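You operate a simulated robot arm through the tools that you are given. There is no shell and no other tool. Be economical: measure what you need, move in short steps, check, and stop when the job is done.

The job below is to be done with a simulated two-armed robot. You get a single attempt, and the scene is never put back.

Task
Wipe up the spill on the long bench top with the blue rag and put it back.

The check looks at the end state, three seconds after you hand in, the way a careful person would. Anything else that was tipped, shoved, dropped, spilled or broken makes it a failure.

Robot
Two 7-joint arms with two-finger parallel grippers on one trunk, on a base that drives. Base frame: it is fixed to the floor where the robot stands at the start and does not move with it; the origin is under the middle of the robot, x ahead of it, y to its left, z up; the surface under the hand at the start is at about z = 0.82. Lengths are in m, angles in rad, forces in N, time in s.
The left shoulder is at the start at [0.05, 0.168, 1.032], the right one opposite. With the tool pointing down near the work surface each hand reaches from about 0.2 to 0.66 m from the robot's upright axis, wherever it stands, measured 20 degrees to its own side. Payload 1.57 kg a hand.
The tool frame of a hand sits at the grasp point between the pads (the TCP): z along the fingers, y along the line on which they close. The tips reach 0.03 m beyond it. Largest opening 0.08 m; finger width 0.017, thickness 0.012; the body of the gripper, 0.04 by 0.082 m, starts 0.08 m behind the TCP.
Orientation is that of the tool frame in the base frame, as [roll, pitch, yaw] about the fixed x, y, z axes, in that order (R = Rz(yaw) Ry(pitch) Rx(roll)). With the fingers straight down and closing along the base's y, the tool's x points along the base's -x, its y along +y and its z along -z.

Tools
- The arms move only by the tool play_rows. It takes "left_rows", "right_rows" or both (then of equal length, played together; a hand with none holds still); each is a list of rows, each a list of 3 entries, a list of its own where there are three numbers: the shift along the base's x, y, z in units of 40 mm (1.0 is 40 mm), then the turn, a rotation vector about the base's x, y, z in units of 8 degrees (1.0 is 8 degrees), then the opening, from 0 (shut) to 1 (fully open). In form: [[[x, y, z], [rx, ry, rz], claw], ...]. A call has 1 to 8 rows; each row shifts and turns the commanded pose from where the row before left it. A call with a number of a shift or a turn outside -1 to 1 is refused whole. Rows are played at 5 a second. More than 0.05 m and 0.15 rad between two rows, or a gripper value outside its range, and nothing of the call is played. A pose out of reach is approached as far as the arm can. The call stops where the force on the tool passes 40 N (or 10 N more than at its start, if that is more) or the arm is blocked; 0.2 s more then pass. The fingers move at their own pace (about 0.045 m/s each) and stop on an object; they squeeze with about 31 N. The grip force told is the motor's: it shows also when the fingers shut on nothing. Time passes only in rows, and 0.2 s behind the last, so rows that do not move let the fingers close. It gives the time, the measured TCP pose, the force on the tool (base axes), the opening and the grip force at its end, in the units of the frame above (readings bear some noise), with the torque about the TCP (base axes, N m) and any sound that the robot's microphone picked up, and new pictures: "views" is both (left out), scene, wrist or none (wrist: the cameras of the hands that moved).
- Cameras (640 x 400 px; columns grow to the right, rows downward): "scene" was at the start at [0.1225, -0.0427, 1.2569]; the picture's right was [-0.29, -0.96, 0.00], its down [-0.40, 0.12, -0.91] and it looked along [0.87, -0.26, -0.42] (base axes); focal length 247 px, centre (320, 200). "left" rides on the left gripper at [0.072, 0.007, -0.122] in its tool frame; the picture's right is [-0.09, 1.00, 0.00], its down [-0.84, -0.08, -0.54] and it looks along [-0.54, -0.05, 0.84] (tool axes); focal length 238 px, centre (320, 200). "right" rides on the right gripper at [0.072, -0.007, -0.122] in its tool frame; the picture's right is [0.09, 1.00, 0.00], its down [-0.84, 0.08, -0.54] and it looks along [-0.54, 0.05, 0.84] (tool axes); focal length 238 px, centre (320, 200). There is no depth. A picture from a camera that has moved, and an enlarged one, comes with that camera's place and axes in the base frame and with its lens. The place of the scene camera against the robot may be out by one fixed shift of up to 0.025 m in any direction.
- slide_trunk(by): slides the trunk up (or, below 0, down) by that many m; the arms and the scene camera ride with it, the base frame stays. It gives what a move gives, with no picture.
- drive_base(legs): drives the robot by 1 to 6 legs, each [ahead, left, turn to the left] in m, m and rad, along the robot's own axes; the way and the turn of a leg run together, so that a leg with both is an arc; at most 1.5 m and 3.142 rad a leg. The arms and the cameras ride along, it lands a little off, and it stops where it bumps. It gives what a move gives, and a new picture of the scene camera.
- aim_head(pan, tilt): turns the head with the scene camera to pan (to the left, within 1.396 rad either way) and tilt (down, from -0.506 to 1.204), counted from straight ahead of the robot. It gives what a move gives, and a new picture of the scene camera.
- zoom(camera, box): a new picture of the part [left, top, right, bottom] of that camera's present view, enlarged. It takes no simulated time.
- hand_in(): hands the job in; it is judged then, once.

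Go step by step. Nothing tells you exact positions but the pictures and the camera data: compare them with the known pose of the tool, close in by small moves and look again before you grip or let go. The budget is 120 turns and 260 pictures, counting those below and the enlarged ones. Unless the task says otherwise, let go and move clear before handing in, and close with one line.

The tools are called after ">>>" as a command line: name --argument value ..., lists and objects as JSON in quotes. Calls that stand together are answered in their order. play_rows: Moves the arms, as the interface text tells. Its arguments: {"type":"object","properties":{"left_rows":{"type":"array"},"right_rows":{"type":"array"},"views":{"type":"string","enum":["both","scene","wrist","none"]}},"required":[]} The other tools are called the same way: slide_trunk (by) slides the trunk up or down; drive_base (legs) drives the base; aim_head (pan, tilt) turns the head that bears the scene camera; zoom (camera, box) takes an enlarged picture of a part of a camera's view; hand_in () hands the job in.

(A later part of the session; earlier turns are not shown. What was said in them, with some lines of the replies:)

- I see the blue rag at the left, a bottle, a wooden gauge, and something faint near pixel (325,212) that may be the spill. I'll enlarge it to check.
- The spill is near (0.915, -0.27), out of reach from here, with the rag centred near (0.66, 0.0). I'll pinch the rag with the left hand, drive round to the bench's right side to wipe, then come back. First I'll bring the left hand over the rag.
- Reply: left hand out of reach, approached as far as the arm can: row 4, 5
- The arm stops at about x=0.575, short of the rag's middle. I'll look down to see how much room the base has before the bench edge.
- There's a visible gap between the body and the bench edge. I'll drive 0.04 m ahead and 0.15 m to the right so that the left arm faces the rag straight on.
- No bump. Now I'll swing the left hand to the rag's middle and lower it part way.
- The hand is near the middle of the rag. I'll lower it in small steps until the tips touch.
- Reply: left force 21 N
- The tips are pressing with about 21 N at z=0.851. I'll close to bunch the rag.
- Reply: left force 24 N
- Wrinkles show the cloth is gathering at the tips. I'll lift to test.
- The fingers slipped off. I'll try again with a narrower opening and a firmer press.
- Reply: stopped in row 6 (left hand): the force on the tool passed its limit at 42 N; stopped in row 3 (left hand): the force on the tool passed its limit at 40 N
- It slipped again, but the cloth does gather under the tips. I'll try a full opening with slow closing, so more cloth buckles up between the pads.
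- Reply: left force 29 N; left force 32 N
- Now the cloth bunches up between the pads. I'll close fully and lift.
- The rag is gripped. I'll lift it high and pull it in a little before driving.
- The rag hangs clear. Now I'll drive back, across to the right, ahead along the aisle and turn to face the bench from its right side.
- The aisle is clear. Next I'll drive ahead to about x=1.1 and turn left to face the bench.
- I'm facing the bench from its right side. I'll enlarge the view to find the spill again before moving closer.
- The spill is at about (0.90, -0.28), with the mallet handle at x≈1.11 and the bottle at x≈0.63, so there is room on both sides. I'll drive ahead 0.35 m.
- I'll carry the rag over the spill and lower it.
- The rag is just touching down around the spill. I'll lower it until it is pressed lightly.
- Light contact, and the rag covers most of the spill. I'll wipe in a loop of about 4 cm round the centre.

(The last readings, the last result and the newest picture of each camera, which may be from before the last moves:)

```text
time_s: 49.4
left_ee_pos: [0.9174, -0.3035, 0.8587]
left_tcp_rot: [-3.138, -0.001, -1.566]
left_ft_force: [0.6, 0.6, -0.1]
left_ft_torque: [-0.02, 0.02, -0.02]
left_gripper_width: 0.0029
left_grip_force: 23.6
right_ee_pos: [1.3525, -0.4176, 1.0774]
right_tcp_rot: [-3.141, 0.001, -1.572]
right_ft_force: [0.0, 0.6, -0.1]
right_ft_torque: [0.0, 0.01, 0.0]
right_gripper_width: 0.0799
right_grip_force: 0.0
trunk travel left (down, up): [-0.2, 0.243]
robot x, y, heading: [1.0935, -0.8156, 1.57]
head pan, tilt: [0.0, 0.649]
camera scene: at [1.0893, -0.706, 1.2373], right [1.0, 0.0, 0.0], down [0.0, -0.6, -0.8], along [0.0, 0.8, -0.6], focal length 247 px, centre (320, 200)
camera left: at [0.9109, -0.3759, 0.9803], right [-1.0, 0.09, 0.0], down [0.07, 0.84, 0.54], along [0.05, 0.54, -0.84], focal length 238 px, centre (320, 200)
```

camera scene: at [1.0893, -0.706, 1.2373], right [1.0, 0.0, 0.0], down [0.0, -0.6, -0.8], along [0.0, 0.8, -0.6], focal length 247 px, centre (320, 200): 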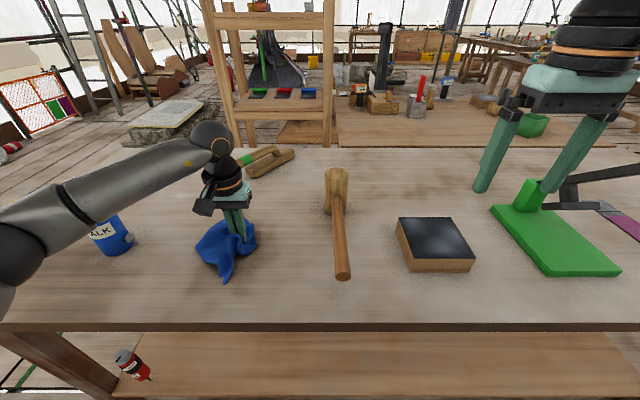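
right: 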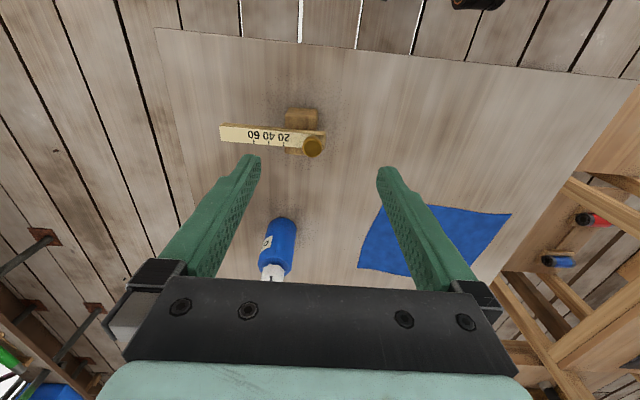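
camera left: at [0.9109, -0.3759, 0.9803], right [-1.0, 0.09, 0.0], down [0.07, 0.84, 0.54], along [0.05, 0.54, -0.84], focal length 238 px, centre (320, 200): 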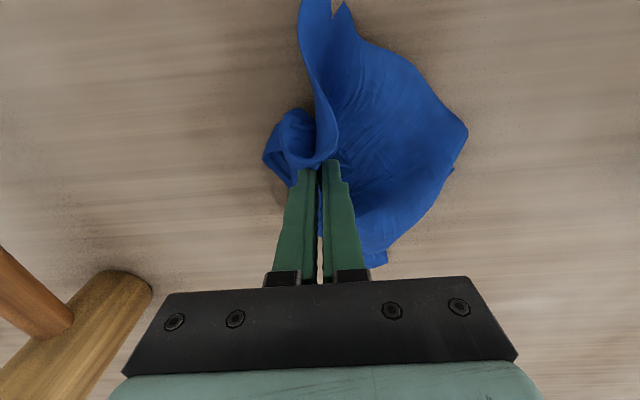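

One more loop the other way, and then I'll lift to inspect.

>>> play_rows --left_rows '[[[-0.5, 0.9, -0.05], [0, 0, 0], 0], [[-0.5, 0.7, 0], [0, 0, 0], 0], [[0.4, -0.8, 0], [0, 0, 0], 0], [[-0.6, -0.4, 0], [0, 0, 0], 0], [[-0.6, 0.5, 0], [0, 0, 0], 0], [[0.9, 0.1, 0], [0, 0, 0], 0], [[0.9, -0.2, 0], [0, 0, 0], 0], [[0.4, 0.2, 0], [0, 0, 0], 0]]' --views "scene"

>>> play_rows --left_rows '[[[0, 0, 0.9], [0, 0, 0], 0], [[0, 0, 0.9], [0, 0, 0], 0], [[0, 0, 0.9], [0, 0, 0], 0], [[0, 0, 0.9], [0, 0, 0], 0], [[0, 0, 0.9], [0, 0, 0], 0], [[0, 0, 0], [0, 0, 0], 0]]'

>>> zoom --camera "scene" --box '[160, 180, 320, 280]'

```text
time_s: 51.2
left_ee_pos: [0.9337, -0.2651, 0.8581]
left_tcp_rot: [-3.14, 0.001, -1.567]
left_ft_force: [0.1, -0.2, 0.1]
left_ft_torque: [0.0, 0.04, 0.01]
left_gripper_width: 0.0028
left_grip_force: 24.4
right_ee_pos: [1.3526, -0.419, 1.077]
right_tcp_rot: [-3.141, 0.0, -1.572]
right_ft_force: [0.9, 0.6, -0.1]
right_ft_torque: [0.02, -0.01, 0.01]
right_gripper_width: 0.0799
right_grip_force: 0.0
trunk travel left (down, up): [-0.2, 0.243]
robot x, y, heading: [1.0911, -0.8186, 1.571]
head pan, tilt: [0.0, 0.649]
camera scene: at [1.0892, -0.7061, 1.2373], right [1.0, 0.0, 0.0], down [0.0, -0.6, -0.8], along [0.0, 0.8, -0.6], focal length 247 px, centre (320, 200)
```

scene: 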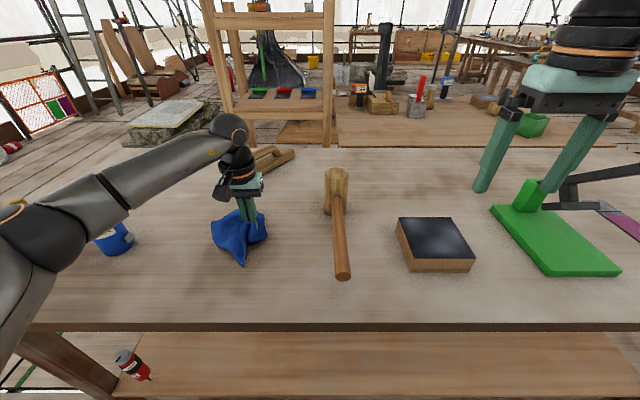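

```text
time_s: 52.6
left_ee_pos: [0.9333, -0.2645, 1.0383]
left_tcp_rot: [-3.138, 0.002, -1.568]
left_ft_force: [0.0, -0.3, -0.4]
left_ft_torque: [-0.01, -0.03, 0.02]
left_gripper_width: 0.0029
left_grip_force: 23.1
right_ee_pos: [1.3534, -0.4189, 1.0777]
right_tcp_rot: [3.142, 0.0, -1.571]
right_ft_force: [0.0, 0.3, 0.1]
right_ft_torque: [0.04, -0.02, 0.0]
right_gripper_width: 0.0801
right_grip_force: 0.1
trunk travel left (down, up): [-0.2, 0.243]
robot x, y, heading: [1.0931, -0.8149, 1.571]
head pan, tilt: [0.0, 0.649]
camera scene: at [1.089, -0.7061, 1.2373], right [1.0, 0.0, 0.0], down [0.0, -0.6, -0.8], along [0.0, 0.8, -0.6], focal length 247 px, centre (320, 200)
camera left: at [0.9269, -0.3358, 1.1589], right [-1.0, 0.09, 0.0], down [0.07, 0.84, 0.54], along [0.05, 0.54, -0.84], focal length 238 px, centre (320, 200)
```

scene: 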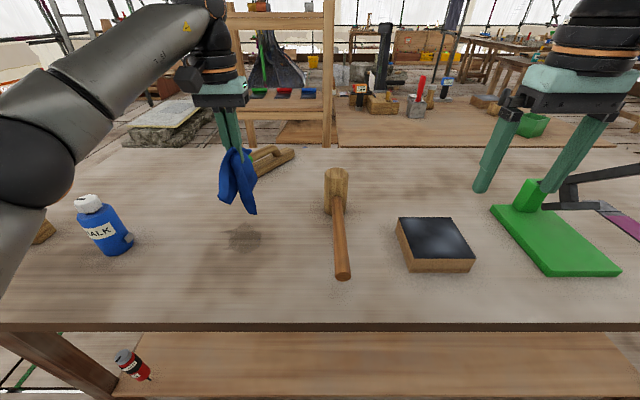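
left: 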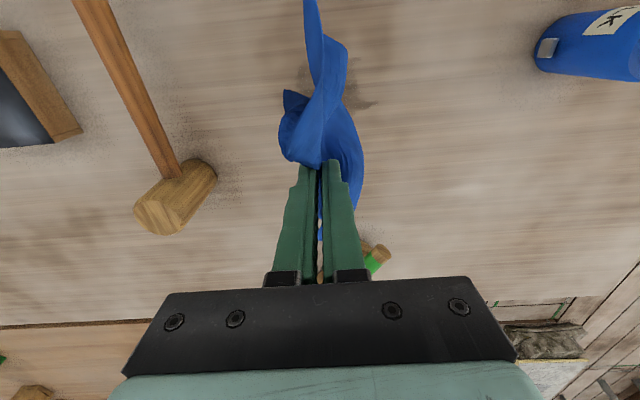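

```text
4.00 times, centred on (240, 230) of scene
camera zoom: at [1.089, -0.7061, 1.2373], right [1.0, 0.0, 0.0], down [0.0, -0.6, -0.8], along [0.0, 0.8, -0.6], focal length 988 px, centre (640, 80)
```

zoom: 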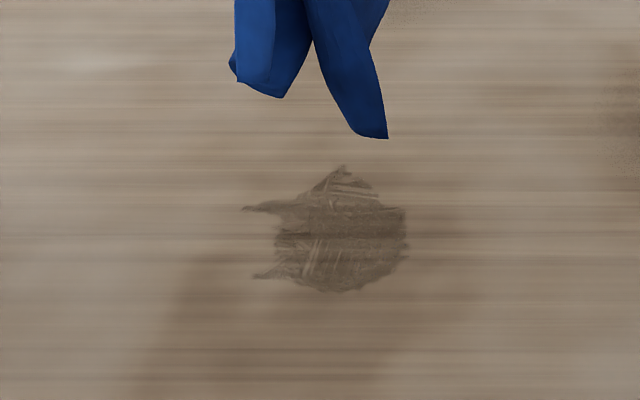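

The spill is only scratched: the rag was barely in contact. I'll press more firmly and go over the patch in close strips, starting at its +x side.

>>> play_rows --left_rows '[[[0, 0.2, -0.9], [0, 0, 0], 0], [[0, 0.2, -0.9], [0, 0, 0], 0], [[0, 0.2, -0.9], [0, 0, 0], 0], [[0, 0.2, -0.9], [0, 0, 0], 0], [[0, 0.2, -0.9], [0, 0, 0], 0], [[0, 0, -0.1], [0, 0, 0], 0], [[0, 0, -0.08], [0, 0, 0], 0], [[0, 0, 0], [0, 0, 0], 0]]' --views "none"

```text
time_s: 54.4
left_ee_pos: [0.9335, -0.2256, 0.8542]
left_tcp_rot: [-3.138, 0.007, -1.567]
left_ft_force: [2.5, -5.3, 20.7]
left_ft_torque: [-0.22, -0.09, -0.05]
left_gripper_width: 0.0027
left_grip_force: 24.1
right_ee_pos: [1.3528, -0.42, 1.0776]
right_tcp_rot: [3.14, 0.003, -1.571]
right_ft_force: [0.5, -0.2, -0.5]
right_ft_torque: [0.0, 0.01, 0.01]
right_gripper_width: 0.08
right_grip_force: 0.2
trunk travel left (down, up): [-0.2, 0.243]
robot x, y, heading: [1.0937, -0.8166, 1.57]
head pan, tilt: [0.0, 0.649]
```

It is pressing at 20 N, so I'll ease off a little and start the strips.

>>> play_rows --left_rows '[[[0, 0, 0.04], [0, 0, 0], 0], [[0, -0.9, 0], [0, 0, 0], 0], [[0, -0.9, 0], [0, 0, 0], 0], [[0, -0.9, 0], [0, 0, 0], 0], [[-0.5, 0, 0], [0, 0, 0], 0], [[0, 0.9, 0], [0, 0, 0], 0], [[0, 0.9, 0], [0, 0, 0], 0], [[0, 0.9, 0], [0, 0, 0], 0]]' --views "wrist"

```text
time_s: 56.2
left_ee_pos: [0.9125, -0.2249, 0.8532]
left_tcp_rot: [-3.14, 0.004, -1.571]
left_ft_force: [1.1, -6.3, 14.7]
left_ft_torque: [-0.17, -0.13, -0.06]
left_gripper_width: 0.0028
left_grip_force: 24.4
right_ee_pos: [1.3529, -0.4201, 1.0777]
right_tcp_rot: [3.14, 0.001, -1.571]
right_ft_force: [0.4, -0.2, -0.8]
right_ft_torque: [0.0, 0.0, -0.03]
right_gripper_width: 0.0801
right_grip_force: 0.0
trunk travel left (down, up): [-0.2, 0.243]
robot x, y, heading: [1.0962, -0.8172, 1.574]
head pan, tilt: [0.0, 0.649]
camera left: at [0.9069, -0.2965, 0.9749], right [-1.0, 0.09, 0.0], down [0.08, 0.84, 0.54], along [0.05, 0.54, -0.84], focal length 238 px, centre (320, 200)
```

left: 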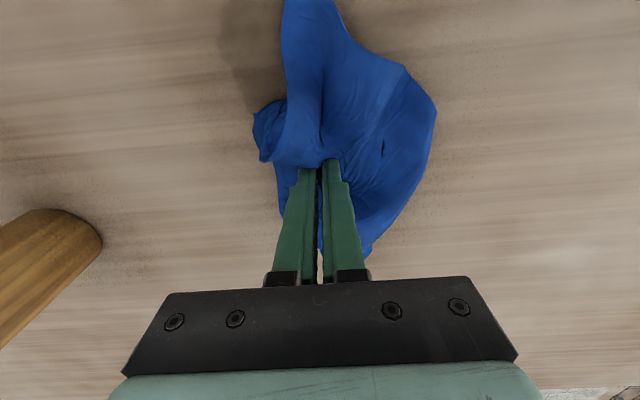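

>>> play_rows --left_rows '[[[-0.5, 0, 0], [0, 0, 0], 0], [[0, -0.95, 0], [0, 0, 0], 0], [[0, -0.95, 0], [0, 0, 0], 0], [[0, -0.95, 0], [0, 0, 0], 0], [[-0.5, 0, 0], [0, 0, 0], 0], [[0, 0.95, 0], [0, 0, 0], 0], [[0, 0.95, 0], [0, 0, 0], 0], [[0, 0.95, 0], [0, 0, 0], 0]]' --views "none"

>>> play_rows --left_rows '[[[-0.5, 0, 0], [0, 0, 0], 0], [[0, -0.95, 0], [0, 0, 0], 0], [[0, -0.95, 0], [0, 0, 0], 0], [[0, -0.95, 0], [0, 0, 0], 0], [[-0.5, 0, 0], [0, 0, 0], 0], [[0, 0.95, 0], [0, 0, 0], 0], [[0, 0.95, 0], [0, 0, 0], 0], [[0, 0.95, 0], [0, 0, 0], 0]]' --views "none"

>>> play_rows --left_rows '[[[0, 0, 0.9], [0, 0, 0], 0], [[0, 0.2, 0.9], [0, 0, 0], 0], [[0, 0.4, 0.9], [0, 0, 0], 0], [[0, 0.4, 0.9], [0, 0, 0], 0], [[0, 0.4, 0.9], [0, 0, 0], 0], [[0, 0, 0], [0, 0, 0], 0]]'

>>> zoom --camera "scene" --box '[160, 180, 320, 280]'

```text
time_s: 58.0
left_ee_pos: [0.8742, -0.2247, 0.8526]
left_tcp_rot: [-3.139, 0.004, -1.571]
left_ft_force: [2.0, -6.9, 17.8]
left_ft_torque: [-0.26, -0.12, -0.06]
left_gripper_width: 0.0026
left_grip_force: 24.3
right_ee_pos: [1.3532, -0.4217, 1.0778]
right_tcp_rot: [3.139, 0.004, -1.572]
right_ft_force: [0.1, 0.0, 0.2]
right_ft_torque: [0.02, -0.01, -0.01]
right_gripper_width: 0.08
right_grip_force: 0.1
trunk travel left (down, up): [-0.2, 0.243]
robot x, y, heading: [1.0919, -0.8138, 1.574]
head pan, tilt: [0.0, 0.649]
```

```text
time_s: 59.8
left_ee_pos: [0.8348, -0.225, 0.8539]
left_tcp_rot: [-3.141, 0.003, -1.57]
left_ft_force: [1.8, -4.8, 12.4]
left_ft_torque: [-0.17, -0.08, 0.0]
left_gripper_width: 0.0025
left_grip_force: 24.4
right_ee_pos: [1.3533, -0.4203, 1.0782]
right_tcp_rot: [3.14, 0.001, -1.571]
right_ft_force: [0.0, -0.3, -0.2]
right_ft_torque: [0.02, 0.01, 0.02]
right_gripper_width: 0.08
right_grip_force: 0.0
trunk travel left (down, up): [-0.2, 0.243]
robot x, y, heading: [1.0942, -0.8153, 1.572]
head pan, tilt: [0.0, 0.649]
```

```text
time_s: 61.2
left_ee_pos: [0.8371, -0.2102, 0.9732]
left_tcp_rot: [-3.137, 0.003, -1.568]
left_ft_force: [-0.7, -0.3, 0.0]
left_ft_torque: [0.03, -0.02, -0.02]
left_gripper_width: 0.0027
left_grip_force: 23.8
left hand out of reach, approached as far as the arm can: row 3, 4, 5
right_ee_pos: [1.3516, -0.4184, 1.0767]
right_tcp_rot: [3.139, -0.001, -1.569]
right_ft_force: [0.0, -0.2, -0.5]
right_ft_torque: [0.02, 0.01, 0.01]
right_gripper_width: 0.0798
right_grip_force: 0.0
trunk travel left (down, up): [-0.2, 0.243]
robot x, y, heading: [1.0947, -0.8175, 1.571]
head pan, tilt: [0.0, 0.649]
camera scene: at [1.0891, -0.7062, 1.2373], right [1.0, 0.0, 0.0], down [0.0, -0.6, -0.8], along [0.0, 0.8, -0.6], focal length 247 px, centre (320, 200)
camera left: at [0.8295, -0.2811, 1.0953], right [-1.0, 0.09, 0.0], down [0.07, 0.84, 0.54], along [0.05, 0.54, -0.84], focal length 238 px, centre (320, 200)
```

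scene: 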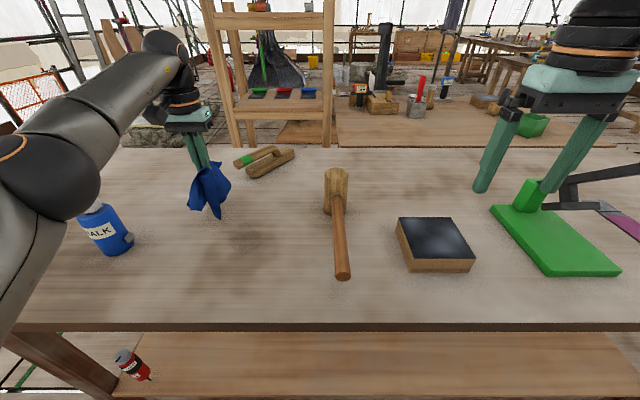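
left: 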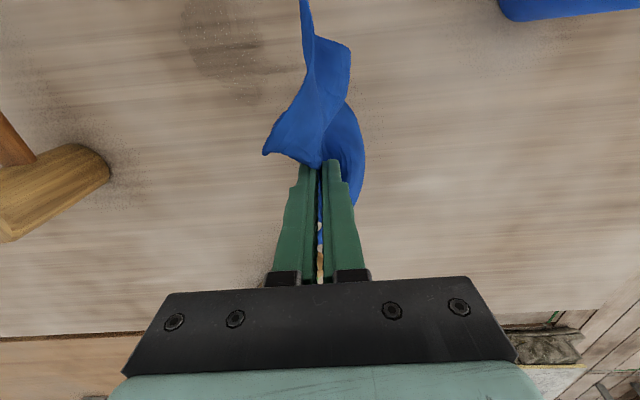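

```text
4.00 times, centred on (240, 230) of scene
camera zoom: at [1.0891, -0.7062, 1.2373], right [1.0, 0.0, 0.0], down [0.0, -0.6, -0.8], along [0.0, 0.8, -0.6], focal length 988 px, centre (640, 80)
```

zoom: 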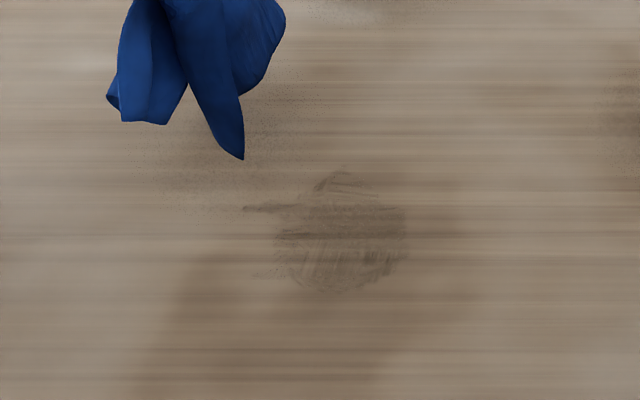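

Nearly gone; a faint film remains around (0.895, -0.285). I'll do a second firm pass with strips along x.

>>> play_rows --left_rows '[[[0, -0.2, -0.9], [0, 0, 0], 0], [[0, -0.2, -0.9], [0, 0, 0], 0], [[0, 0, -0.8], [0, 0, 0], 0], [[0, 0, -0.35], [0, 0, 0], 0], [[0, 0, -0.08], [0, 0, 0], 0], [[0, 0, 0], [0, 0, 0], 0]]' --views "none"

```text
time_s: 62.6
left_ee_pos: [0.837, -0.226, 0.8544]
left_tcp_rot: [-3.137, 0.004, -1.567]
left_ft_force: [-0.3, 0.4, 14.3]
left_ft_torque: [0.07, -0.03, 0.0]
left_gripper_width: 0.0027
left_grip_force: 23.8
right_ee_pos: [1.3512, -0.4195, 1.0776]
right_tcp_rot: [-3.141, 0.002, -1.57]
right_ft_force: [-0.8, -0.4, 0.2]
right_ft_torque: [0.04, -0.03, -0.01]
right_gripper_width: 0.08
right_grip_force: 0.0
trunk travel left (down, up): [-0.2, 0.243]
robot x, y, heading: [1.0929, -0.8151, 1.574]
head pan, tilt: [0.0, 0.649]
```

>>> play_rows --left_rows '[[[0.96, 0, 0], [0, 0, 0], 0], [[0.96, 0, 0], [0, 0, 0], 0], [[0.96, 0, 0], [0, 0, 0], 0], [[0, -0.45, 0], [0, 0, 0], 0], [[-0.96, 0, 0], [0, 0, 0], 0], [[-0.96, 0, 0], [0, 0, 0], 0], [[-0.96, 0, 0], [0, 0, 0], 0], [[0, -0.45, 0], [0, 0, 0], 0]]' --views "none"

>>> play_rows --left_rows '[[[0.96, 0, 0], [0, 0, 0], 0], [[0.96, 0, 0], [0, 0, 0], 0], [[0.96, 0, 0], [0, 0, 0], 0], [[0, -0.45, 0], [0, 0, 0], 0], [[-0.96, 0, 0], [0, 0, 0], 0], [[-0.96, 0, 0], [0, 0, 0], 0], [[-0.96, 0, 0], [0, 0, 0], 0], [[0, -0.45, 0], [0, 0, 0], 0]]' --views "none"

>>> play_rows --left_rows '[[[0.96, 0, 0], [0, 0, 0], 0], [[0.96, 0, 0], [0, 0, 0], 0], [[0.96, 0, 0], [0, 0, 0], 0], [[0, -0.45, 0], [0, 0, 0], 0], [[-0.96, 0, 0], [0, 0, 0], 0], [[-0.96, 0, 0], [0, 0, 0], 0], [[-0.96, 0, 0], [0, 0, 0], 0], [[0, -0.45, 0], [0, 0, 0], 0]]' --views "none"

>>> play_rows --left_rows '[[[0.96, 0, 0], [0, 0, 0], 0], [[0.96, 0, 0], [0, 0, 0], 0], [[0.96, 0, 0], [0, 0, 0], 0], [[0, 0, 0.8], [0, 0, 0], 0], [[0, 0, 0.9], [0, 0, 0], 0], [[0, 0, 0.9], [0, 0, 0], 0], [[0, 0, 0.9], [0, 0, 0], 0], [[0.9, 0, 0.3], [0, 0, 0], 0]]'

>>> zoom --camera "scene" --box '[160, 180, 320, 280]'

```text
time_s: 64.4
left_ee_pos: [0.8337, -0.2614, 0.8524]
left_tcp_rot: [-3.141, 0.004, -1.565]
left_ft_force: [-1.6, 4.7, 14.4]
left_ft_torque: [0.18, -0.08, 0.04]
left_gripper_width: 0.0027
left_grip_force: 23.4
right_ee_pos: [1.3514, -0.4185, 1.0772]
right_tcp_rot: [3.141, 0.002, -1.571]
right_ft_force: [0.1, 0.5, 0.3]
right_ft_torque: [-0.01, -0.03, -0.01]
right_gripper_width: 0.0801
right_grip_force: 0.1
trunk travel left (down, up): [-0.2, 0.243]
robot x, y, heading: [1.0951, -0.8162, 1.574]
head pan, tilt: [0.0, 0.649]
```

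```text
time_s: 66.2
left_ee_pos: [0.835, -0.2976, 0.8529]
left_tcp_rot: [-3.141, 0.002, -1.566]
left_ft_force: [-0.9, 1.7, 6.8]
left_ft_torque: [0.11, -0.04, 0.02]
left_gripper_width: 0.0027
left_grip_force: 24.2
right_ee_pos: [1.3527, -0.4197, 1.0776]
right_tcp_rot: [3.142, -0.002, -1.57]
right_ft_force: [0.0, 0.5, 0.4]
right_ft_torque: [-0.04, 0.01, -0.01]
right_gripper_width: 0.0802
right_grip_force: 0.1
trunk travel left (down, up): [-0.2, 0.243]
robot x, y, heading: [1.094, -0.8186, 1.571]
head pan, tilt: [0.0, 0.649]
```

```text
time_s: 68.0
left_ee_pos: [0.835, -0.3334, 0.8531]
left_tcp_rot: [-3.139, 0.005, -1.566]
left_ft_force: [-1.2, 5.2, 14.6]
left_ft_torque: [0.14, 0.01, 0.03]
left_gripper_width: 0.0026
left_grip_force: 24.0
right_ee_pos: [1.3522, -0.4191, 1.0777]
right_tcp_rot: [-3.14, 0.001, -1.571]
right_ft_force: [-0.5, 0.3, 0.3]
right_ft_torque: [0.01, 0.02, 0.0]
right_gripper_width: 0.08
right_grip_force: 0.0
trunk travel left (down, up): [-0.2, 0.243]
robot x, y, heading: [1.0939, -0.8177, 1.576]
head pan, tilt: [0.0, 0.649]
```

```text
time_s: 69.8
left_ee_pos: [0.9884, -0.3345, 1.003]
left_tcp_rot: [-3.139, -0.002, -1.568]
left_ft_force: [0.5, 0.1, -0.5]
left_ft_torque: [0.0, 0.0, 0.01]
left_gripper_width: 0.0029
left_grip_force: 24.0
right_ee_pos: [1.3523, -0.4192, 1.0766]
right_tcp_rot: [-3.141, 0.001, -1.572]
right_ft_force: [0.4, -0.3, -1.3]
right_ft_torque: [-0.02, -0.01, -0.01]
right_gripper_width: 0.08
right_grip_force: 0.1
trunk travel left (down, up): [-0.2, 0.243]
robot x, y, heading: [1.091, -0.8169, 1.571]
head pan, tilt: [0.0, 0.649]
camera scene: at [1.0895, -0.7061, 1.2373], right [1.0, 0.0, 0.0], down [0.0, -0.6, -0.8], along [0.0, 0.8, -0.6], focal length 247 px, centre (320, 200)
camera left: at [0.9814, -0.4057, 1.1247], right [-1.0, 0.09, 0.0], down [0.07, 0.84, 0.54], along [0.05, 0.54, -0.84], focal length 238 px, centre (320, 200)
```

scene: 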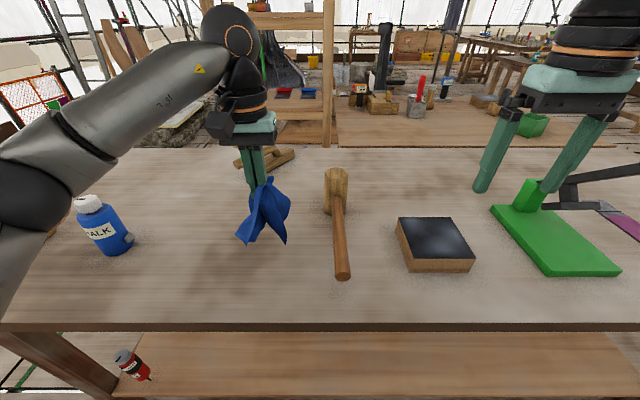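
left: 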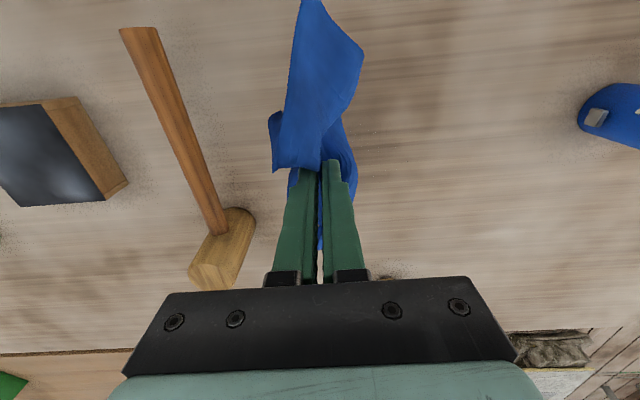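

```text
4.00 times, centred on (240, 230) of scene
camera zoom: at [1.0895, -0.7061, 1.2373], right [1.0, 0.0, 0.0], down [0.0, -0.6, -0.8], along [0.0, 0.8, -0.6], focal length 988 px, centre (640, 80)
```

zoom: 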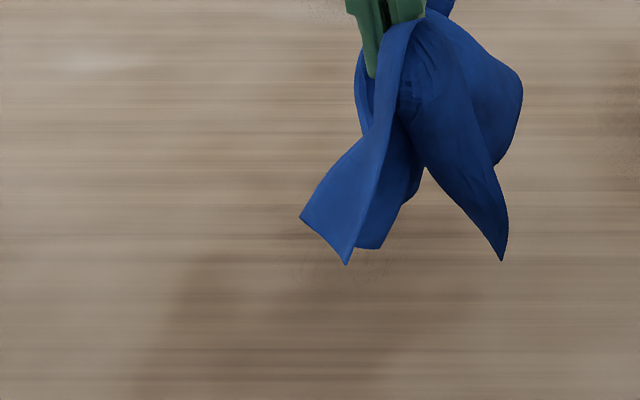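

It looks nearly clean, but the rag hides part of it. I'll raise the hand to its travel height and look again.

>>> play_rows --left_rows '[[[0, 0.3, 0.9], [0, 0, 0], 0], [[0, 0.3, 0.9], [0, 0, 0], 0], [[0, 0.3, 0.9], [0, 0, 0], 0], [[0, 0, 0.8], [0, 0, 0], 0], [[0, 0, 0], [0, 0, 0], 0]]' --views "none"

>>> zoom --camera "scene" --box '[200, 200, 296, 260]'

>>> zoom --camera "left" --box '[280, 0, 600, 200]'

```text
time_s: 71.0
left_ee_pos: [0.9877, -0.2995, 1.1347]
left_tcp_rot: [-3.139, 0.006, -1.571]
left_ft_force: [0.7, -0.2, -0.2]
left_ft_torque: [0.04, -0.01, 0.01]
left_gripper_width: 0.0026
left_grip_force: 24.4
left hand out of reach, approached as far as the arm can: row 4
right_ee_pos: [1.3532, -0.4191, 1.0763]
right_tcp_rot: [-3.141, 0.0, -1.571]
right_ft_force: [0.4, 0.7, -0.3]
right_ft_torque: [0.01, 0.01, 0.01]
right_gripper_width: 0.0801
right_grip_force: 0.1
trunk travel left (down, up): [-0.2, 0.243]
robot x, y, heading: [1.0973, -0.8163, 1.569]
head pan, tilt: [0.0, 0.649]
```

```text
6.67 times, centred on (248, 230) of scene
camera zoom: at [1.0893, -0.7063, 1.2374], right [1.0, 0.0, 0.0], down [0.0, -0.6, -0.8], along [0.0, 0.8, -0.6], focal length 1648 px, centre (800, 0)
```

zoom: 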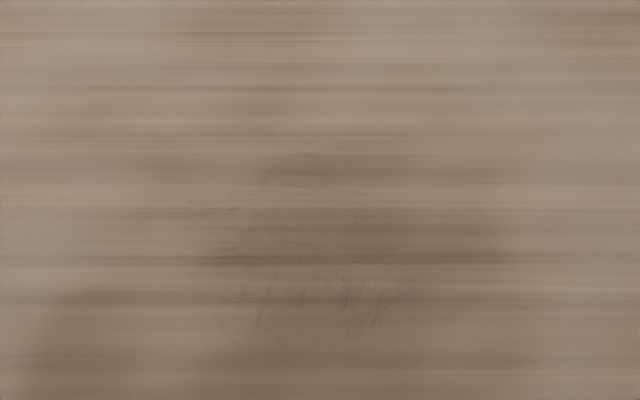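

```text
2.00 times, centred on (440, 100) of left
camera zoom: at [0.9809, -0.371, 1.2555], right [-1.0, 0.09, 0.0], down [0.07, 0.83, 0.55], along [0.05, 0.54, -0.84], focal length 477 px, centre (80, 400)
```

zoom: 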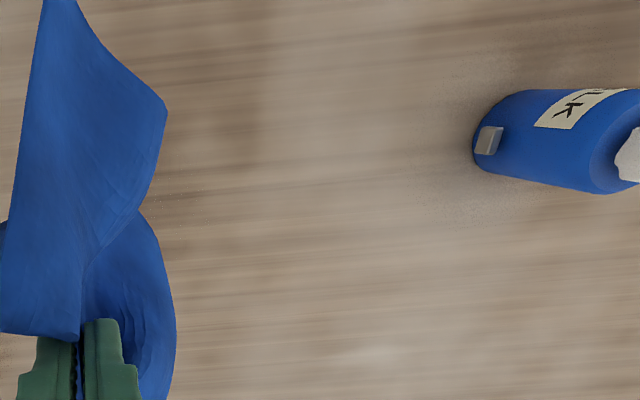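

Only tiny traces are left. One more firm pass with tighter strips along y should finish it.

>>> play_rows --left_rows '[[[-0.2, 0, -1], [0, 0, 0], 0], [[-0.2, 0.2, -1], [0, 0, 0], 0], [[-0.2, 0.4, -1], [0, 0, 0], 0], [[-0.2, 0.4, -1], [0, 0, 0], 0], [[-0.2, 0.4, -1], [0, 0, 0], 0], [[-0.2, 0.2, -1], [0, 0, 0], 0], [[0, 0, -0.9], [0, 0, 0], 0], [[0, 0, -0.15], [0, 0, 0], 0]]' --views "none"

```text
time_s: 72.8
left_ee_pos: [0.9389, -0.2337, 0.8543]
left_tcp_rot: [-3.137, 0.007, -1.567]
left_ft_force: [0.7, 3.2, 12.8]
left_ft_torque: [0.02, -0.19, 0.08]
left_gripper_width: 0.0024
left_grip_force: 23.7
right_ee_pos: [1.3523, -0.4192, 1.0773]
right_tcp_rot: [-3.141, 0.001, -1.571]
right_ft_force: [-0.6, -0.4, 0.2]
right_ft_torque: [-0.03, 0.0, 0.0]
right_gripper_width: 0.0799
right_grip_force: 0.1
trunk travel left (down, up): [-0.2, 0.243]
robot x, y, heading: [1.0943, -0.8185, 1.573]
head pan, tilt: [0.0, 0.649]
```

>>> play_rows --left_rows '[[[0, -0.9, -0.02], [0, 0, 0], 0], [[0, -0.9, 0], [0, 0, 0], 0], [[0, -0.9, 0], [0, 0, 0], 0], [[-0.38, 0, 0], [0, 0, 0], 0], [[0, 0.9, 0], [0, 0, 0], 0], [[0, 0.9, 0], [0, 0, 0], 0], [[0, 0.9, 0], [0, 0, 0], 0], [[-0.38, 0, 0], [0, 0, 0], 0]]' --views "none"

>>> play_rows --left_rows '[[[0, -0.9, 0], [0, 0, 0], 0], [[0, -0.9, 0], [0, 0, 0], 0], [[0, -0.9, 0], [0, 0, 0], 0], [[-0.38, 0, 0], [0, 0, 0], 0], [[0, 0.9, 0], [0, 0, 0], 0], [[0, 0.9, 0], [0, 0, 0], 0], [[0, 0.9, 0], [0, 0, 0], 0], [[-0.38, 0, 0], [0, 0, 0], 0]]' --views "none"

>>> play_rows --left_rows '[[[0, -0.9, 0], [0, 0, 0], 0], [[0, -0.9, 0], [0, 0, 0], 0], [[0, -0.9, 0], [0, 0, 0], 0], [[-0.38, 0, 0], [0, 0, 0], 0], [[0, 0.9, 0], [0, 0, 0], 0], [[0, 0.9, 0], [0, 0, 0], 0], [[0, 0.9, 0], [0, 0, 0], 0], [[-0.38, 0, 0], [0, 0, 0], 0]]' --views "none"

>>> play_rows --left_rows '[[[0, -0.9, 0], [0, 0, 0], 0], [[0, -0.9, 0], [0, 0, 0], 0], [[0, -0.9, 0], [0, 0, 0], 0], [[0, 0, 0.9], [0, 0, 0], 0], [[0.5, 0, 0.9], [0, 0, 0], 0], [[0.5, 0, 0.9], [0, 0, 0], 0], [[0.5, 0, 0.9], [0, 0, 0], 0], [[0.5, 0, 0.9], [0, 0, 0], 0]]' --views "none"

>>> play_rows --left_rows '[[[0, 0.2, 0.9], [0, 0, 0], 0], [[0, 0.2, 0.9], [0, 0, 0], 0], [[0, 0, 0.7], [0, 0, 0], 0], [[0, 0, 0], [0, 0, 0], 0]]'

>>> zoom --camera "scene" --box '[200, 200, 296, 260]'

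```text
time_s: 74.6
left_ee_pos: [0.9086, -0.2339, 0.8533]
left_tcp_rot: [-3.138, 0.008, -1.57]
left_ft_force: [6.1, 1.1, 18.0]
left_ft_torque: [-0.03, -0.31, -0.02]
left_gripper_width: 0.0027
left_grip_force: 23.9
right_ee_pos: [1.3527, -0.4206, 1.0775]
right_tcp_rot: [3.14, 0.003, -1.573]
right_ft_force: [-0.3, -0.8, -0.1]
right_ft_torque: [-0.02, 0.02, 0.0]
right_gripper_width: 0.08
right_grip_force: 0.0
trunk travel left (down, up): [-0.2, 0.243]
robot x, y, heading: [1.0935, -0.817, 1.568]
head pan, tilt: [0.0, 0.649]
```

```text
time_s: 76.4
left_ee_pos: [0.8793, -0.2336, 0.8531]
left_tcp_rot: [-3.135, 0.006, -1.568]
left_ft_force: [6.4, 0.6, 17.8]
left_ft_torque: [0.03, -0.32, 0.01]
left_gripper_width: 0.0026
left_grip_force: 23.9
right_ee_pos: [1.3542, -0.4201, 1.078]
right_tcp_rot: [3.14, 0.003, -1.572]
right_ft_force: [-0.4, 0.0, -0.5]
right_ft_torque: [-0.03, 0.0, 0.01]
right_gripper_width: 0.08
right_grip_force: 0.0
trunk travel left (down, up): [-0.2, 0.243]
robot x, y, heading: [1.0957, -0.817, 1.57]
head pan, tilt: [0.0, 0.649]
```

```text
time_s: 78.2
left_ee_pos: [0.8502, -0.2348, 0.8534]
left_tcp_rot: [-3.136, 0.008, -1.57]
left_ft_force: [6.7, 1.1, 21.4]
left_ft_torque: [-0.04, -0.36, 0.04]
left_gripper_width: 0.0029
left_grip_force: 24.2
right_ee_pos: [1.3527, -0.4199, 1.0776]
right_tcp_rot: [-3.141, 0.003, -1.573]
right_ft_force: [0.6, -1.1, 0.7]
right_ft_torque: [-0.03, 0.03, -0.04]
right_gripper_width: 0.0799
right_grip_force: 0.1
trunk travel left (down, up): [-0.2, 0.243]
robot x, y, heading: [1.0917, -0.8152, 1.568]
head pan, tilt: [0.0, 0.649]
```

```text
time_s: 80.0
left_ee_pos: [0.9294, -0.344, 1.03]
left_tcp_rot: [-3.14, 0.0, -1.567]
left_ft_force: [0.1, -0.3, -0.3]
left_ft_torque: [-0.01, -0.03, -0.02]
left_gripper_width: 0.0028
left_grip_force: 23.9
right_ee_pos: [1.3516, -0.4177, 1.0774]
right_tcp_rot: [-3.141, 0.001, -1.571]
right_ft_force: [-0.1, -0.9, 0.1]
right_ft_torque: [0.03, -0.01, 0.0]
right_gripper_width: 0.0801
right_grip_force: 0.0
trunk travel left (down, up): [-0.2, 0.243]
robot x, y, heading: [1.0955, -0.817, 1.568]
head pan, tilt: [0.0, 0.649]
```

```text
time_s: 81.0
left_ee_pos: [0.9264, -0.3268, 1.1301]
left_tcp_rot: [-3.138, 0.001, -1.567]
left_ft_force: [-0.3, 0.7, -0.4]
left_ft_torque: [-0.01, -0.03, -0.02]
left_gripper_width: 0.0026
left_grip_force: 24.4
right_ee_pos: [1.353, -0.4186, 1.0772]
right_tcp_rot: [3.141, 0.001, -1.571]
right_ft_force: [0.1, 0.7, -0.7]
right_ft_torque: [-0.02, -0.02, 0.0]
right_gripper_width: 0.0799
right_grip_force: 0.0
trunk travel left (down, up): [-0.2, 0.243]
robot x, y, heading: [1.0911, -0.8176, 1.573]
head pan, tilt: [0.0, 0.649]
camera scene: at [1.089, -0.7061, 1.2373], right [1.0, 0.0, 0.0], down [0.0, -0.6, -0.8], along [0.0, 0.8, -0.6], focal length 247 px, centre (320, 200)
camera left: at [0.9216, -0.3989, 1.2517], right [-1.0, 0.09, 0.0], down [0.07, 0.84, 0.54], along [0.05, 0.54, -0.84], focal length 238 px, centre (320, 200)
```

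scene: 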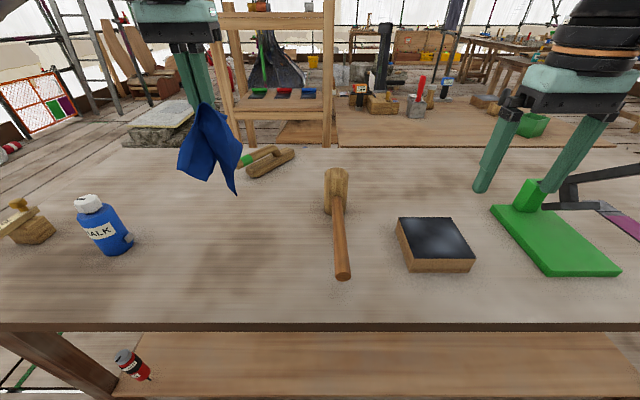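
left: 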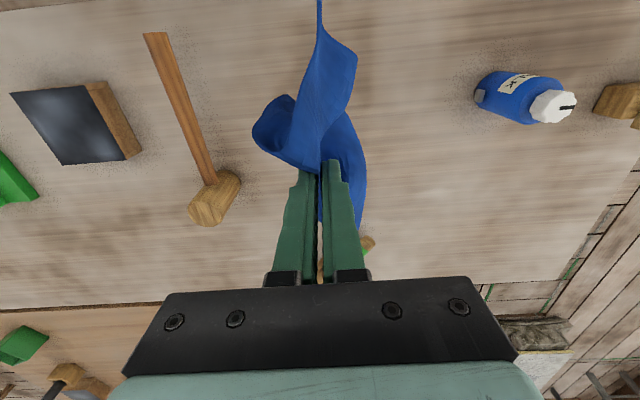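

```text
6.67 times, centred on (248, 230) of scene
camera zoom: at [1.089, -0.7061, 1.2373], right [1.0, 0.0, 0.0], down [0.0, -0.6, -0.8], along [0.0, 0.8, -0.6], focal length 1648 px, centre (800, 0)
```

zoom: 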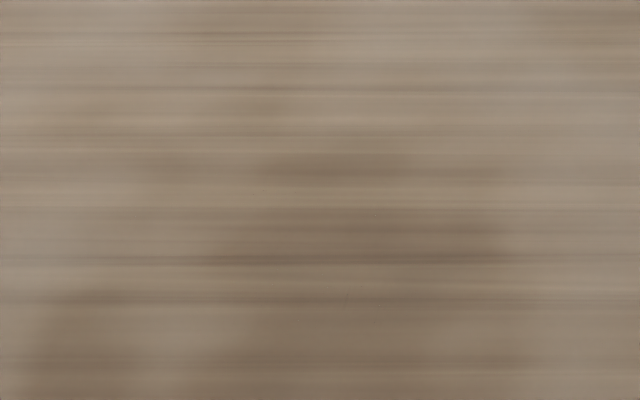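

The bench is clean. Now I'll drive back the way I came.

>>> drive_base --legs '[[-0.35, 0, 0], [0, 0, -1.571], [-1.45, 0, 0], [0, 1.0, 0]]'

```text
time_s: 102.7
left_ee_pos: [0.1746, 0.0288, 1.1293]
left_tcp_rot: [-3.139, 0.001, 3.12]
left_ft_force: [-0.4, 1.0, 0.0]
left_ft_torque: [-0.02, -0.02, 0.01]
left_gripper_width: 0.0025
left_grip_force: 23.8
right_ee_pos: [0.0724, -0.3937, 1.0768]
right_tcp_rot: [3.141, 0.001, 3.116]
right_ft_force: [-0.2, 0.2, -0.3]
right_ft_torque: [-0.01, -0.03, 0.0]
right_gripper_width: 0.0802
right_grip_force: 0.1
trunk travel left (down, up): [-0.2, 0.243]
robot x, y, heading: [-0.3186, -0.1258, -0.023]
head pan, tilt: [0.0, 0.649]
camera scene: at [-0.1986, -0.1459, 1.2373], right [-0.02, -1.0, 0.0], down [-0.6, 0.01, -0.8], along [0.8, -0.02, -0.6], focal length 247 px, centre (320, 200)
```

scene: 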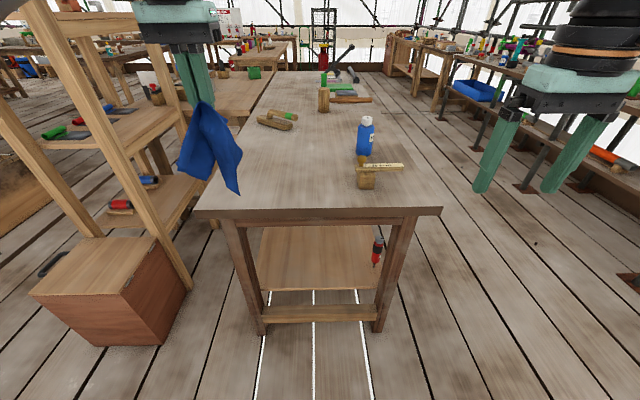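

>>> drive_base --legs '[[0.36, -0.02, 0.023]]'

```text
time_s: 105.0
left_ee_pos: [0.53, 0.0154, 1.1297]
left_tcp_rot: [-3.138, 0.002, -3.138]
left_ft_force: [-0.4, 0.2, 0.4]
left_ft_torque: [0.03, 0.0, 0.0]
left_gripper_width: 0.0027
left_grip_force: 23.7
right_ee_pos: [0.4382, -0.4092, 1.0773]
right_tcp_rot: [3.141, 0.001, 3.14]
right_ft_force: [-0.1, -0.9, -0.1]
right_ft_torque: [0.02, 0.01, 0.01]
right_gripper_width: 0.0799
right_grip_force: 0.1
trunk travel left (down, up): [-0.2, 0.243]
robot x, y, heading: [0.0395, -0.1514, -0.002]
head pan, tilt: [0.0, 0.649]
camera scene: at [0.1608, -0.1675, 1.2373], right [0.0, -1.0, 0.0], down [-0.6, 0.0, -0.8], along [0.8, 0.0, -0.6], focal length 247 px, centre (320, 200)
```

scene: 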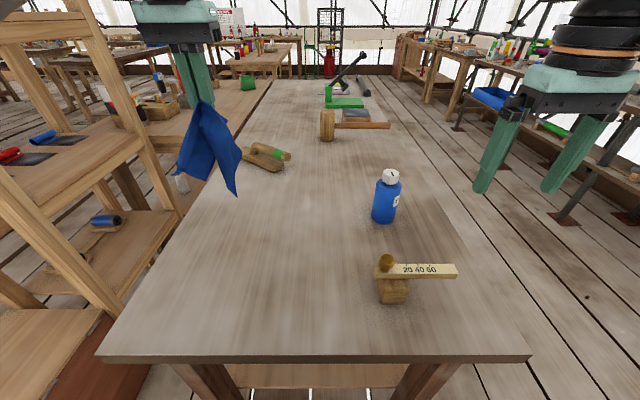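

I'm back at the starting pose with the rag in hand. I'll lower it onto its original place at about (0.64, 0.0).

>>> play_rows --left_rows '[[[0, 0, -1], [0, 0, 0], 0], [[0.2, 0, -1], [0, 0, 0], 0], [[0.6, -0.1, -1], [0, 0, 0], 0], [[0.6, -0.1, -1], [0, 0, 0], 0], [[0.6, -0.1, -1], [0, 0, 0], 0], [[0.6, 0, -1], [0, 0, 0], 0], [[0.2, 0, -0.7], [0, 0, 0], 0], [[0, 0, 0], [0, 0, 0], 0]]'

```text
time_s: 106.8
left_ee_pos: [0.641, 0.0032, 0.862]
left_tcp_rot: [-3.138, 0.003, -3.138]
left_ft_force: [0.4, -0.1, 0.5]
left_ft_torque: [0.03, 0.04, 0.05]
left_gripper_width: 0.0026
left_grip_force: 23.9
right_ee_pos: [0.4375, -0.4089, 1.078]
right_tcp_rot: [3.141, 0.001, 3.14]
right_ft_force: [0.3, -0.1, -0.2]
right_ft_torque: [0.0, 0.0, 0.02]
right_gripper_width: 0.08
right_grip_force: 0.0
trunk travel left (down, up): [-0.2, 0.243]
robot x, y, heading: [0.0412, -0.1493, 0.002]
head pan, tilt: [0.0, 0.649]
camera scene: at [0.1604, -0.1674, 1.2373], right [0.0, -1.0, 0.0], down [-0.6, 0.0, -0.8], along [0.8, 0.0, -0.6], focal length 247 px, centre (320, 200)
camera left: at [0.5693, 0.0095, 0.9832], right [0.09, 1.0, 0.0], down [0.84, -0.07, 0.54], along [0.54, -0.05, -0.84], focal length 238 px, centre (320, 200)
```

scene: 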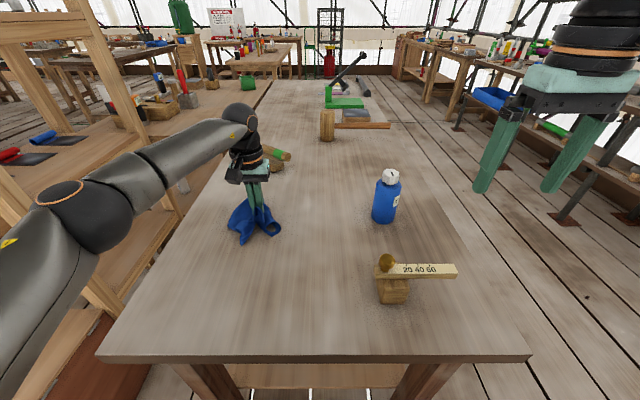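
left: 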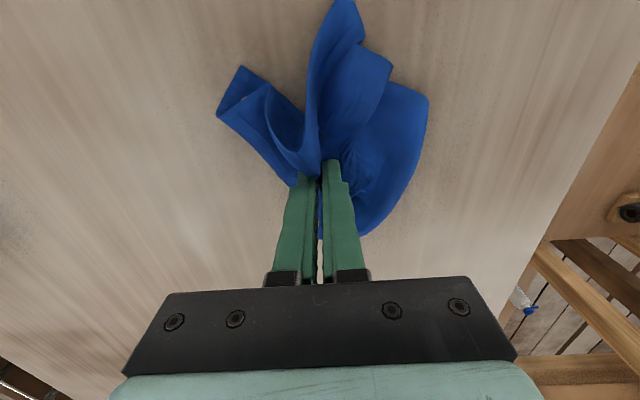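

The rag is down. I'll press lightly and open slowly, the reverse of the bunching, so the cloth spreads out.

>>> play_rows --left_rows '[[[0, 0, -0.22], [0, 0, 0], 0], [[0, 0, 0], [0, 0, 0], 0.12], [[0, 0, 0], [0, 0, 0], 0.26], [[0, 0, 0], [0, 0, 0], 0.4], [[0, 0, 0], [0, 0, 0], 0.55], [[0, 0, 0], [0, 0, 0], 0.7], [[0, 0, 0], [0, 0, 0], 0.85], [[0, 0, 0], [0, 0, 0], 1]]' --views "wrist"

>>> play_rows --left_rows '[[[0, 0, 0], [0, 0, 0], 1], [[0, 0, 0.3], [0, 0, 0], 1], [[0, 0, 0.9], [0, 0, 0], 1], [[0, 0, 0.9], [0, 0, 0], 1], [[0, 0, 0.9], [0, 0, 0], 1], [[0, 0, 0], [0, 0, 0], 1]]'

```text
time_s: 108.6
left_ee_pos: [0.6401, 0.002, 0.8536]
left_tcp_rot: [-3.137, 0.002, -3.14]
left_ft_force: [-0.6, 1.6, 4.4]
left_ft_torque: [-0.13, 0.02, -0.01]
left_gripper_width: 0.0784
left_grip_force: 0.1
right_ee_pos: [0.4365, -0.409, 1.0769]
right_tcp_rot: [3.141, 0.002, 3.139]
right_ft_force: [-0.3, -0.1, 0.1]
right_ft_torque: [0.0, 0.0, -0.01]
right_gripper_width: 0.08
right_grip_force: 0.0
trunk travel left (down, up): [-0.2, 0.243]
robot x, y, heading: [0.0424, -0.1521, -0.004]
head pan, tilt: [0.0, 0.649]
camera left: at [0.5688, 0.0097, 0.975], right [0.09, 1.0, 0.0], down [0.84, -0.07, 0.54], along [0.54, -0.05, -0.84], focal length 238 px, centre (320, 200)
```

left: 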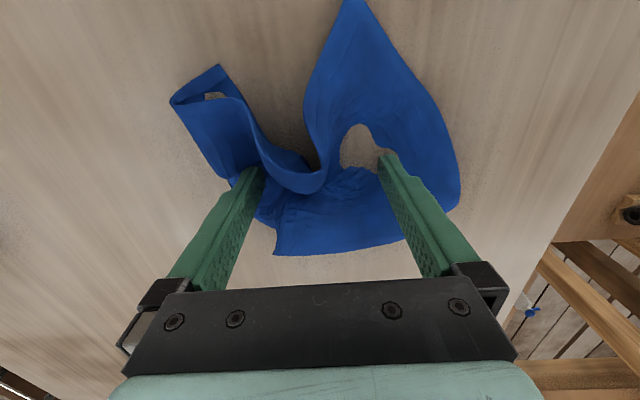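

```text
time_s: 110.0
left_ee_pos: [0.6399, 0.0034, 0.9734]
left_tcp_rot: [-3.139, 0.001, -3.139]
left_ft_force: [0.6, -0.2, -1.1]
left_ft_torque: [0.03, 0.01, 0.0]
left_gripper_width: 0.0799
left_grip_force: 0.0
right_ee_pos: [0.4366, -0.4093, 1.0762]
right_tcp_rot: [-3.141, 0.0, 3.139]
right_ft_force: [0.0, -0.6, -0.4]
right_ft_torque: [-0.02, -0.01, 0.02]
right_gripper_width: 0.08
right_grip_force: 0.1
trunk travel left (down, up): [-0.2, 0.243]
robot x, y, heading: [0.0366, -0.1532, -0.002]
head pan, tilt: [0.0, 0.649]
camera scene: at [0.1605, -0.1674, 1.2373], right [0.0, -1.0, 0.0], down [-0.6, 0.0, -0.8], along [0.8, 0.0, -0.6], focal length 247 px, centre (320, 200)
camera left: at [0.5687, 0.0107, 1.0948], right [0.09, 1.0, 0.0], down [0.84, -0.07, 0.54], along [0.54, -0.05, -0.84], focal length 238 px, centre (320, 200)
```

scene: 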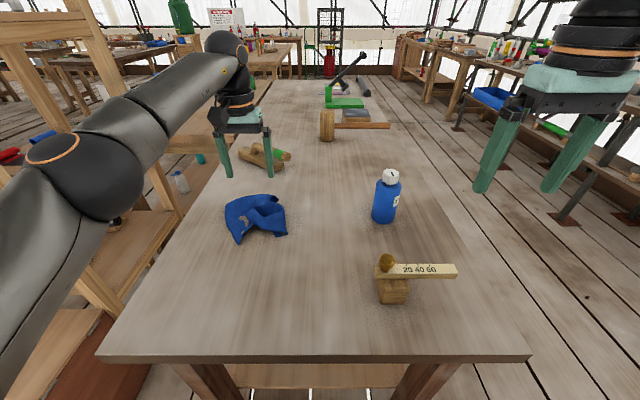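
left: 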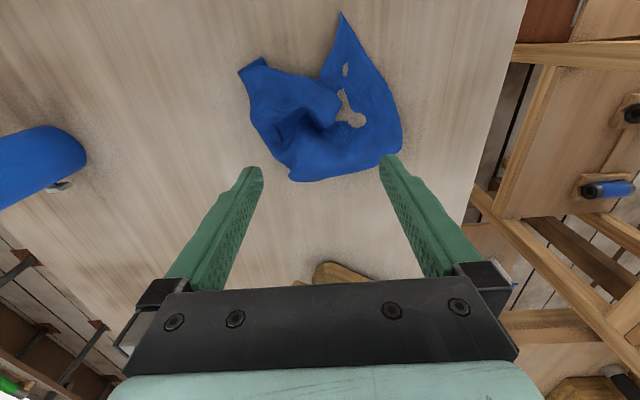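

The spill is gone, and the rag lies loose with its centre at about (0.65, 0.01), which is where it started. I'll raise the hand clear and take a last look.

>>> play_rows --left_rows '[[[-0.4, 0, 0.9], [0, 0, 0], 1], [[-0.8, 0, 0.9], [0, 0, 0], 1], [[-0.8, 0.1, 0.9], [0, 0, 0], 1], [[-0.8, 0.3, 0.3], [0, 0, 0], 1], [[-0.8, 0.5, 0], [0, 0, 0], 1], [[0, 0, 0], [0, 0, 0], 1]]'

>>> zoom --camera "scene" --box '[180, 80, 500, 280]'

```text
time_s: 111.4
left_ee_pos: [0.4976, 0.0395, 1.0905]
left_tcp_rot: [-3.137, 0.001, -3.138]
left_ft_force: [-0.4, -1.0, 0.3]
left_ft_torque: [0.01, -0.01, 0.0]
left_gripper_width: 0.0799
left_grip_force: 0.0
right_ee_pos: [0.4377, -0.4086, 1.0773]
right_tcp_rot: [3.141, 0.0, 3.14]
right_ft_force: [1.7, -0.1, -0.3]
right_ft_torque: [-0.04, 0.0, -0.06]
right_gripper_width: 0.08
right_grip_force: 0.1
trunk travel left (down, up): [-0.2, 0.243]
robot x, y, heading: [0.0372, -0.1513, -0.004]
head pan, tilt: [0.0, 0.649]
camera scene: at [0.1605, -0.1675, 1.2373], right [0.0, -1.0, 0.0], down [-0.6, 0.0, -0.8], along [0.8, 0.0, -0.6], focal length 247 px, centre (320, 200)
camera left: at [0.4245, 0.0463, 1.2134], right [0.09, 1.0, 0.0], down [0.84, -0.07, 0.54], along [0.54, -0.05, -0.84], focal length 238 px, centre (320, 200)
```

scene: 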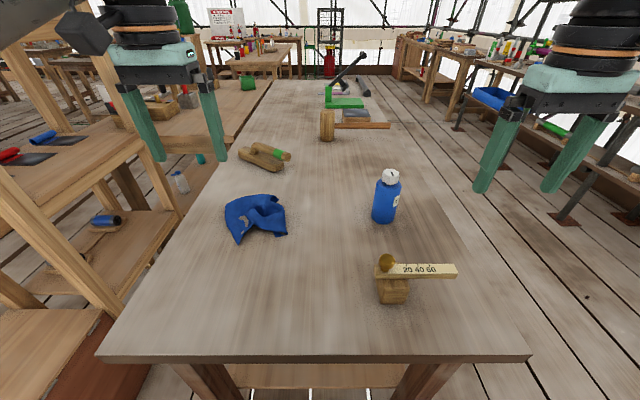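
left: 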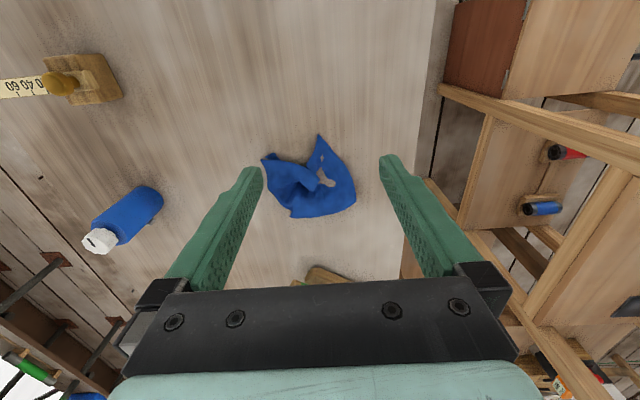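

```text
2.00 times, centred on (340, 180) of scene
camera zoom: at [0.1605, -0.1675, 1.2373], right [0.0, -1.0, 0.0], down [-0.6, 0.0, -0.8], along [0.8, 0.0, -0.6], focal length 494 px, centre (280, 240)
```

zoom: 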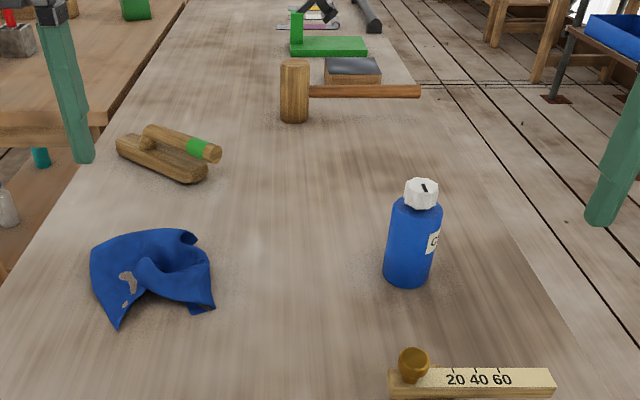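

The bench is clean, everything else stands where it was, and the rag is back on its spot with the hands clear. I'm handing in.

>>> hand_in

```text
The job is handed in.
```

I wiped up the spill with the blue rag and put the rag back on its original spot; it now lies crumpled there rather than spread flat, and as far as the pictures show nothing else on the bench was disturbed.
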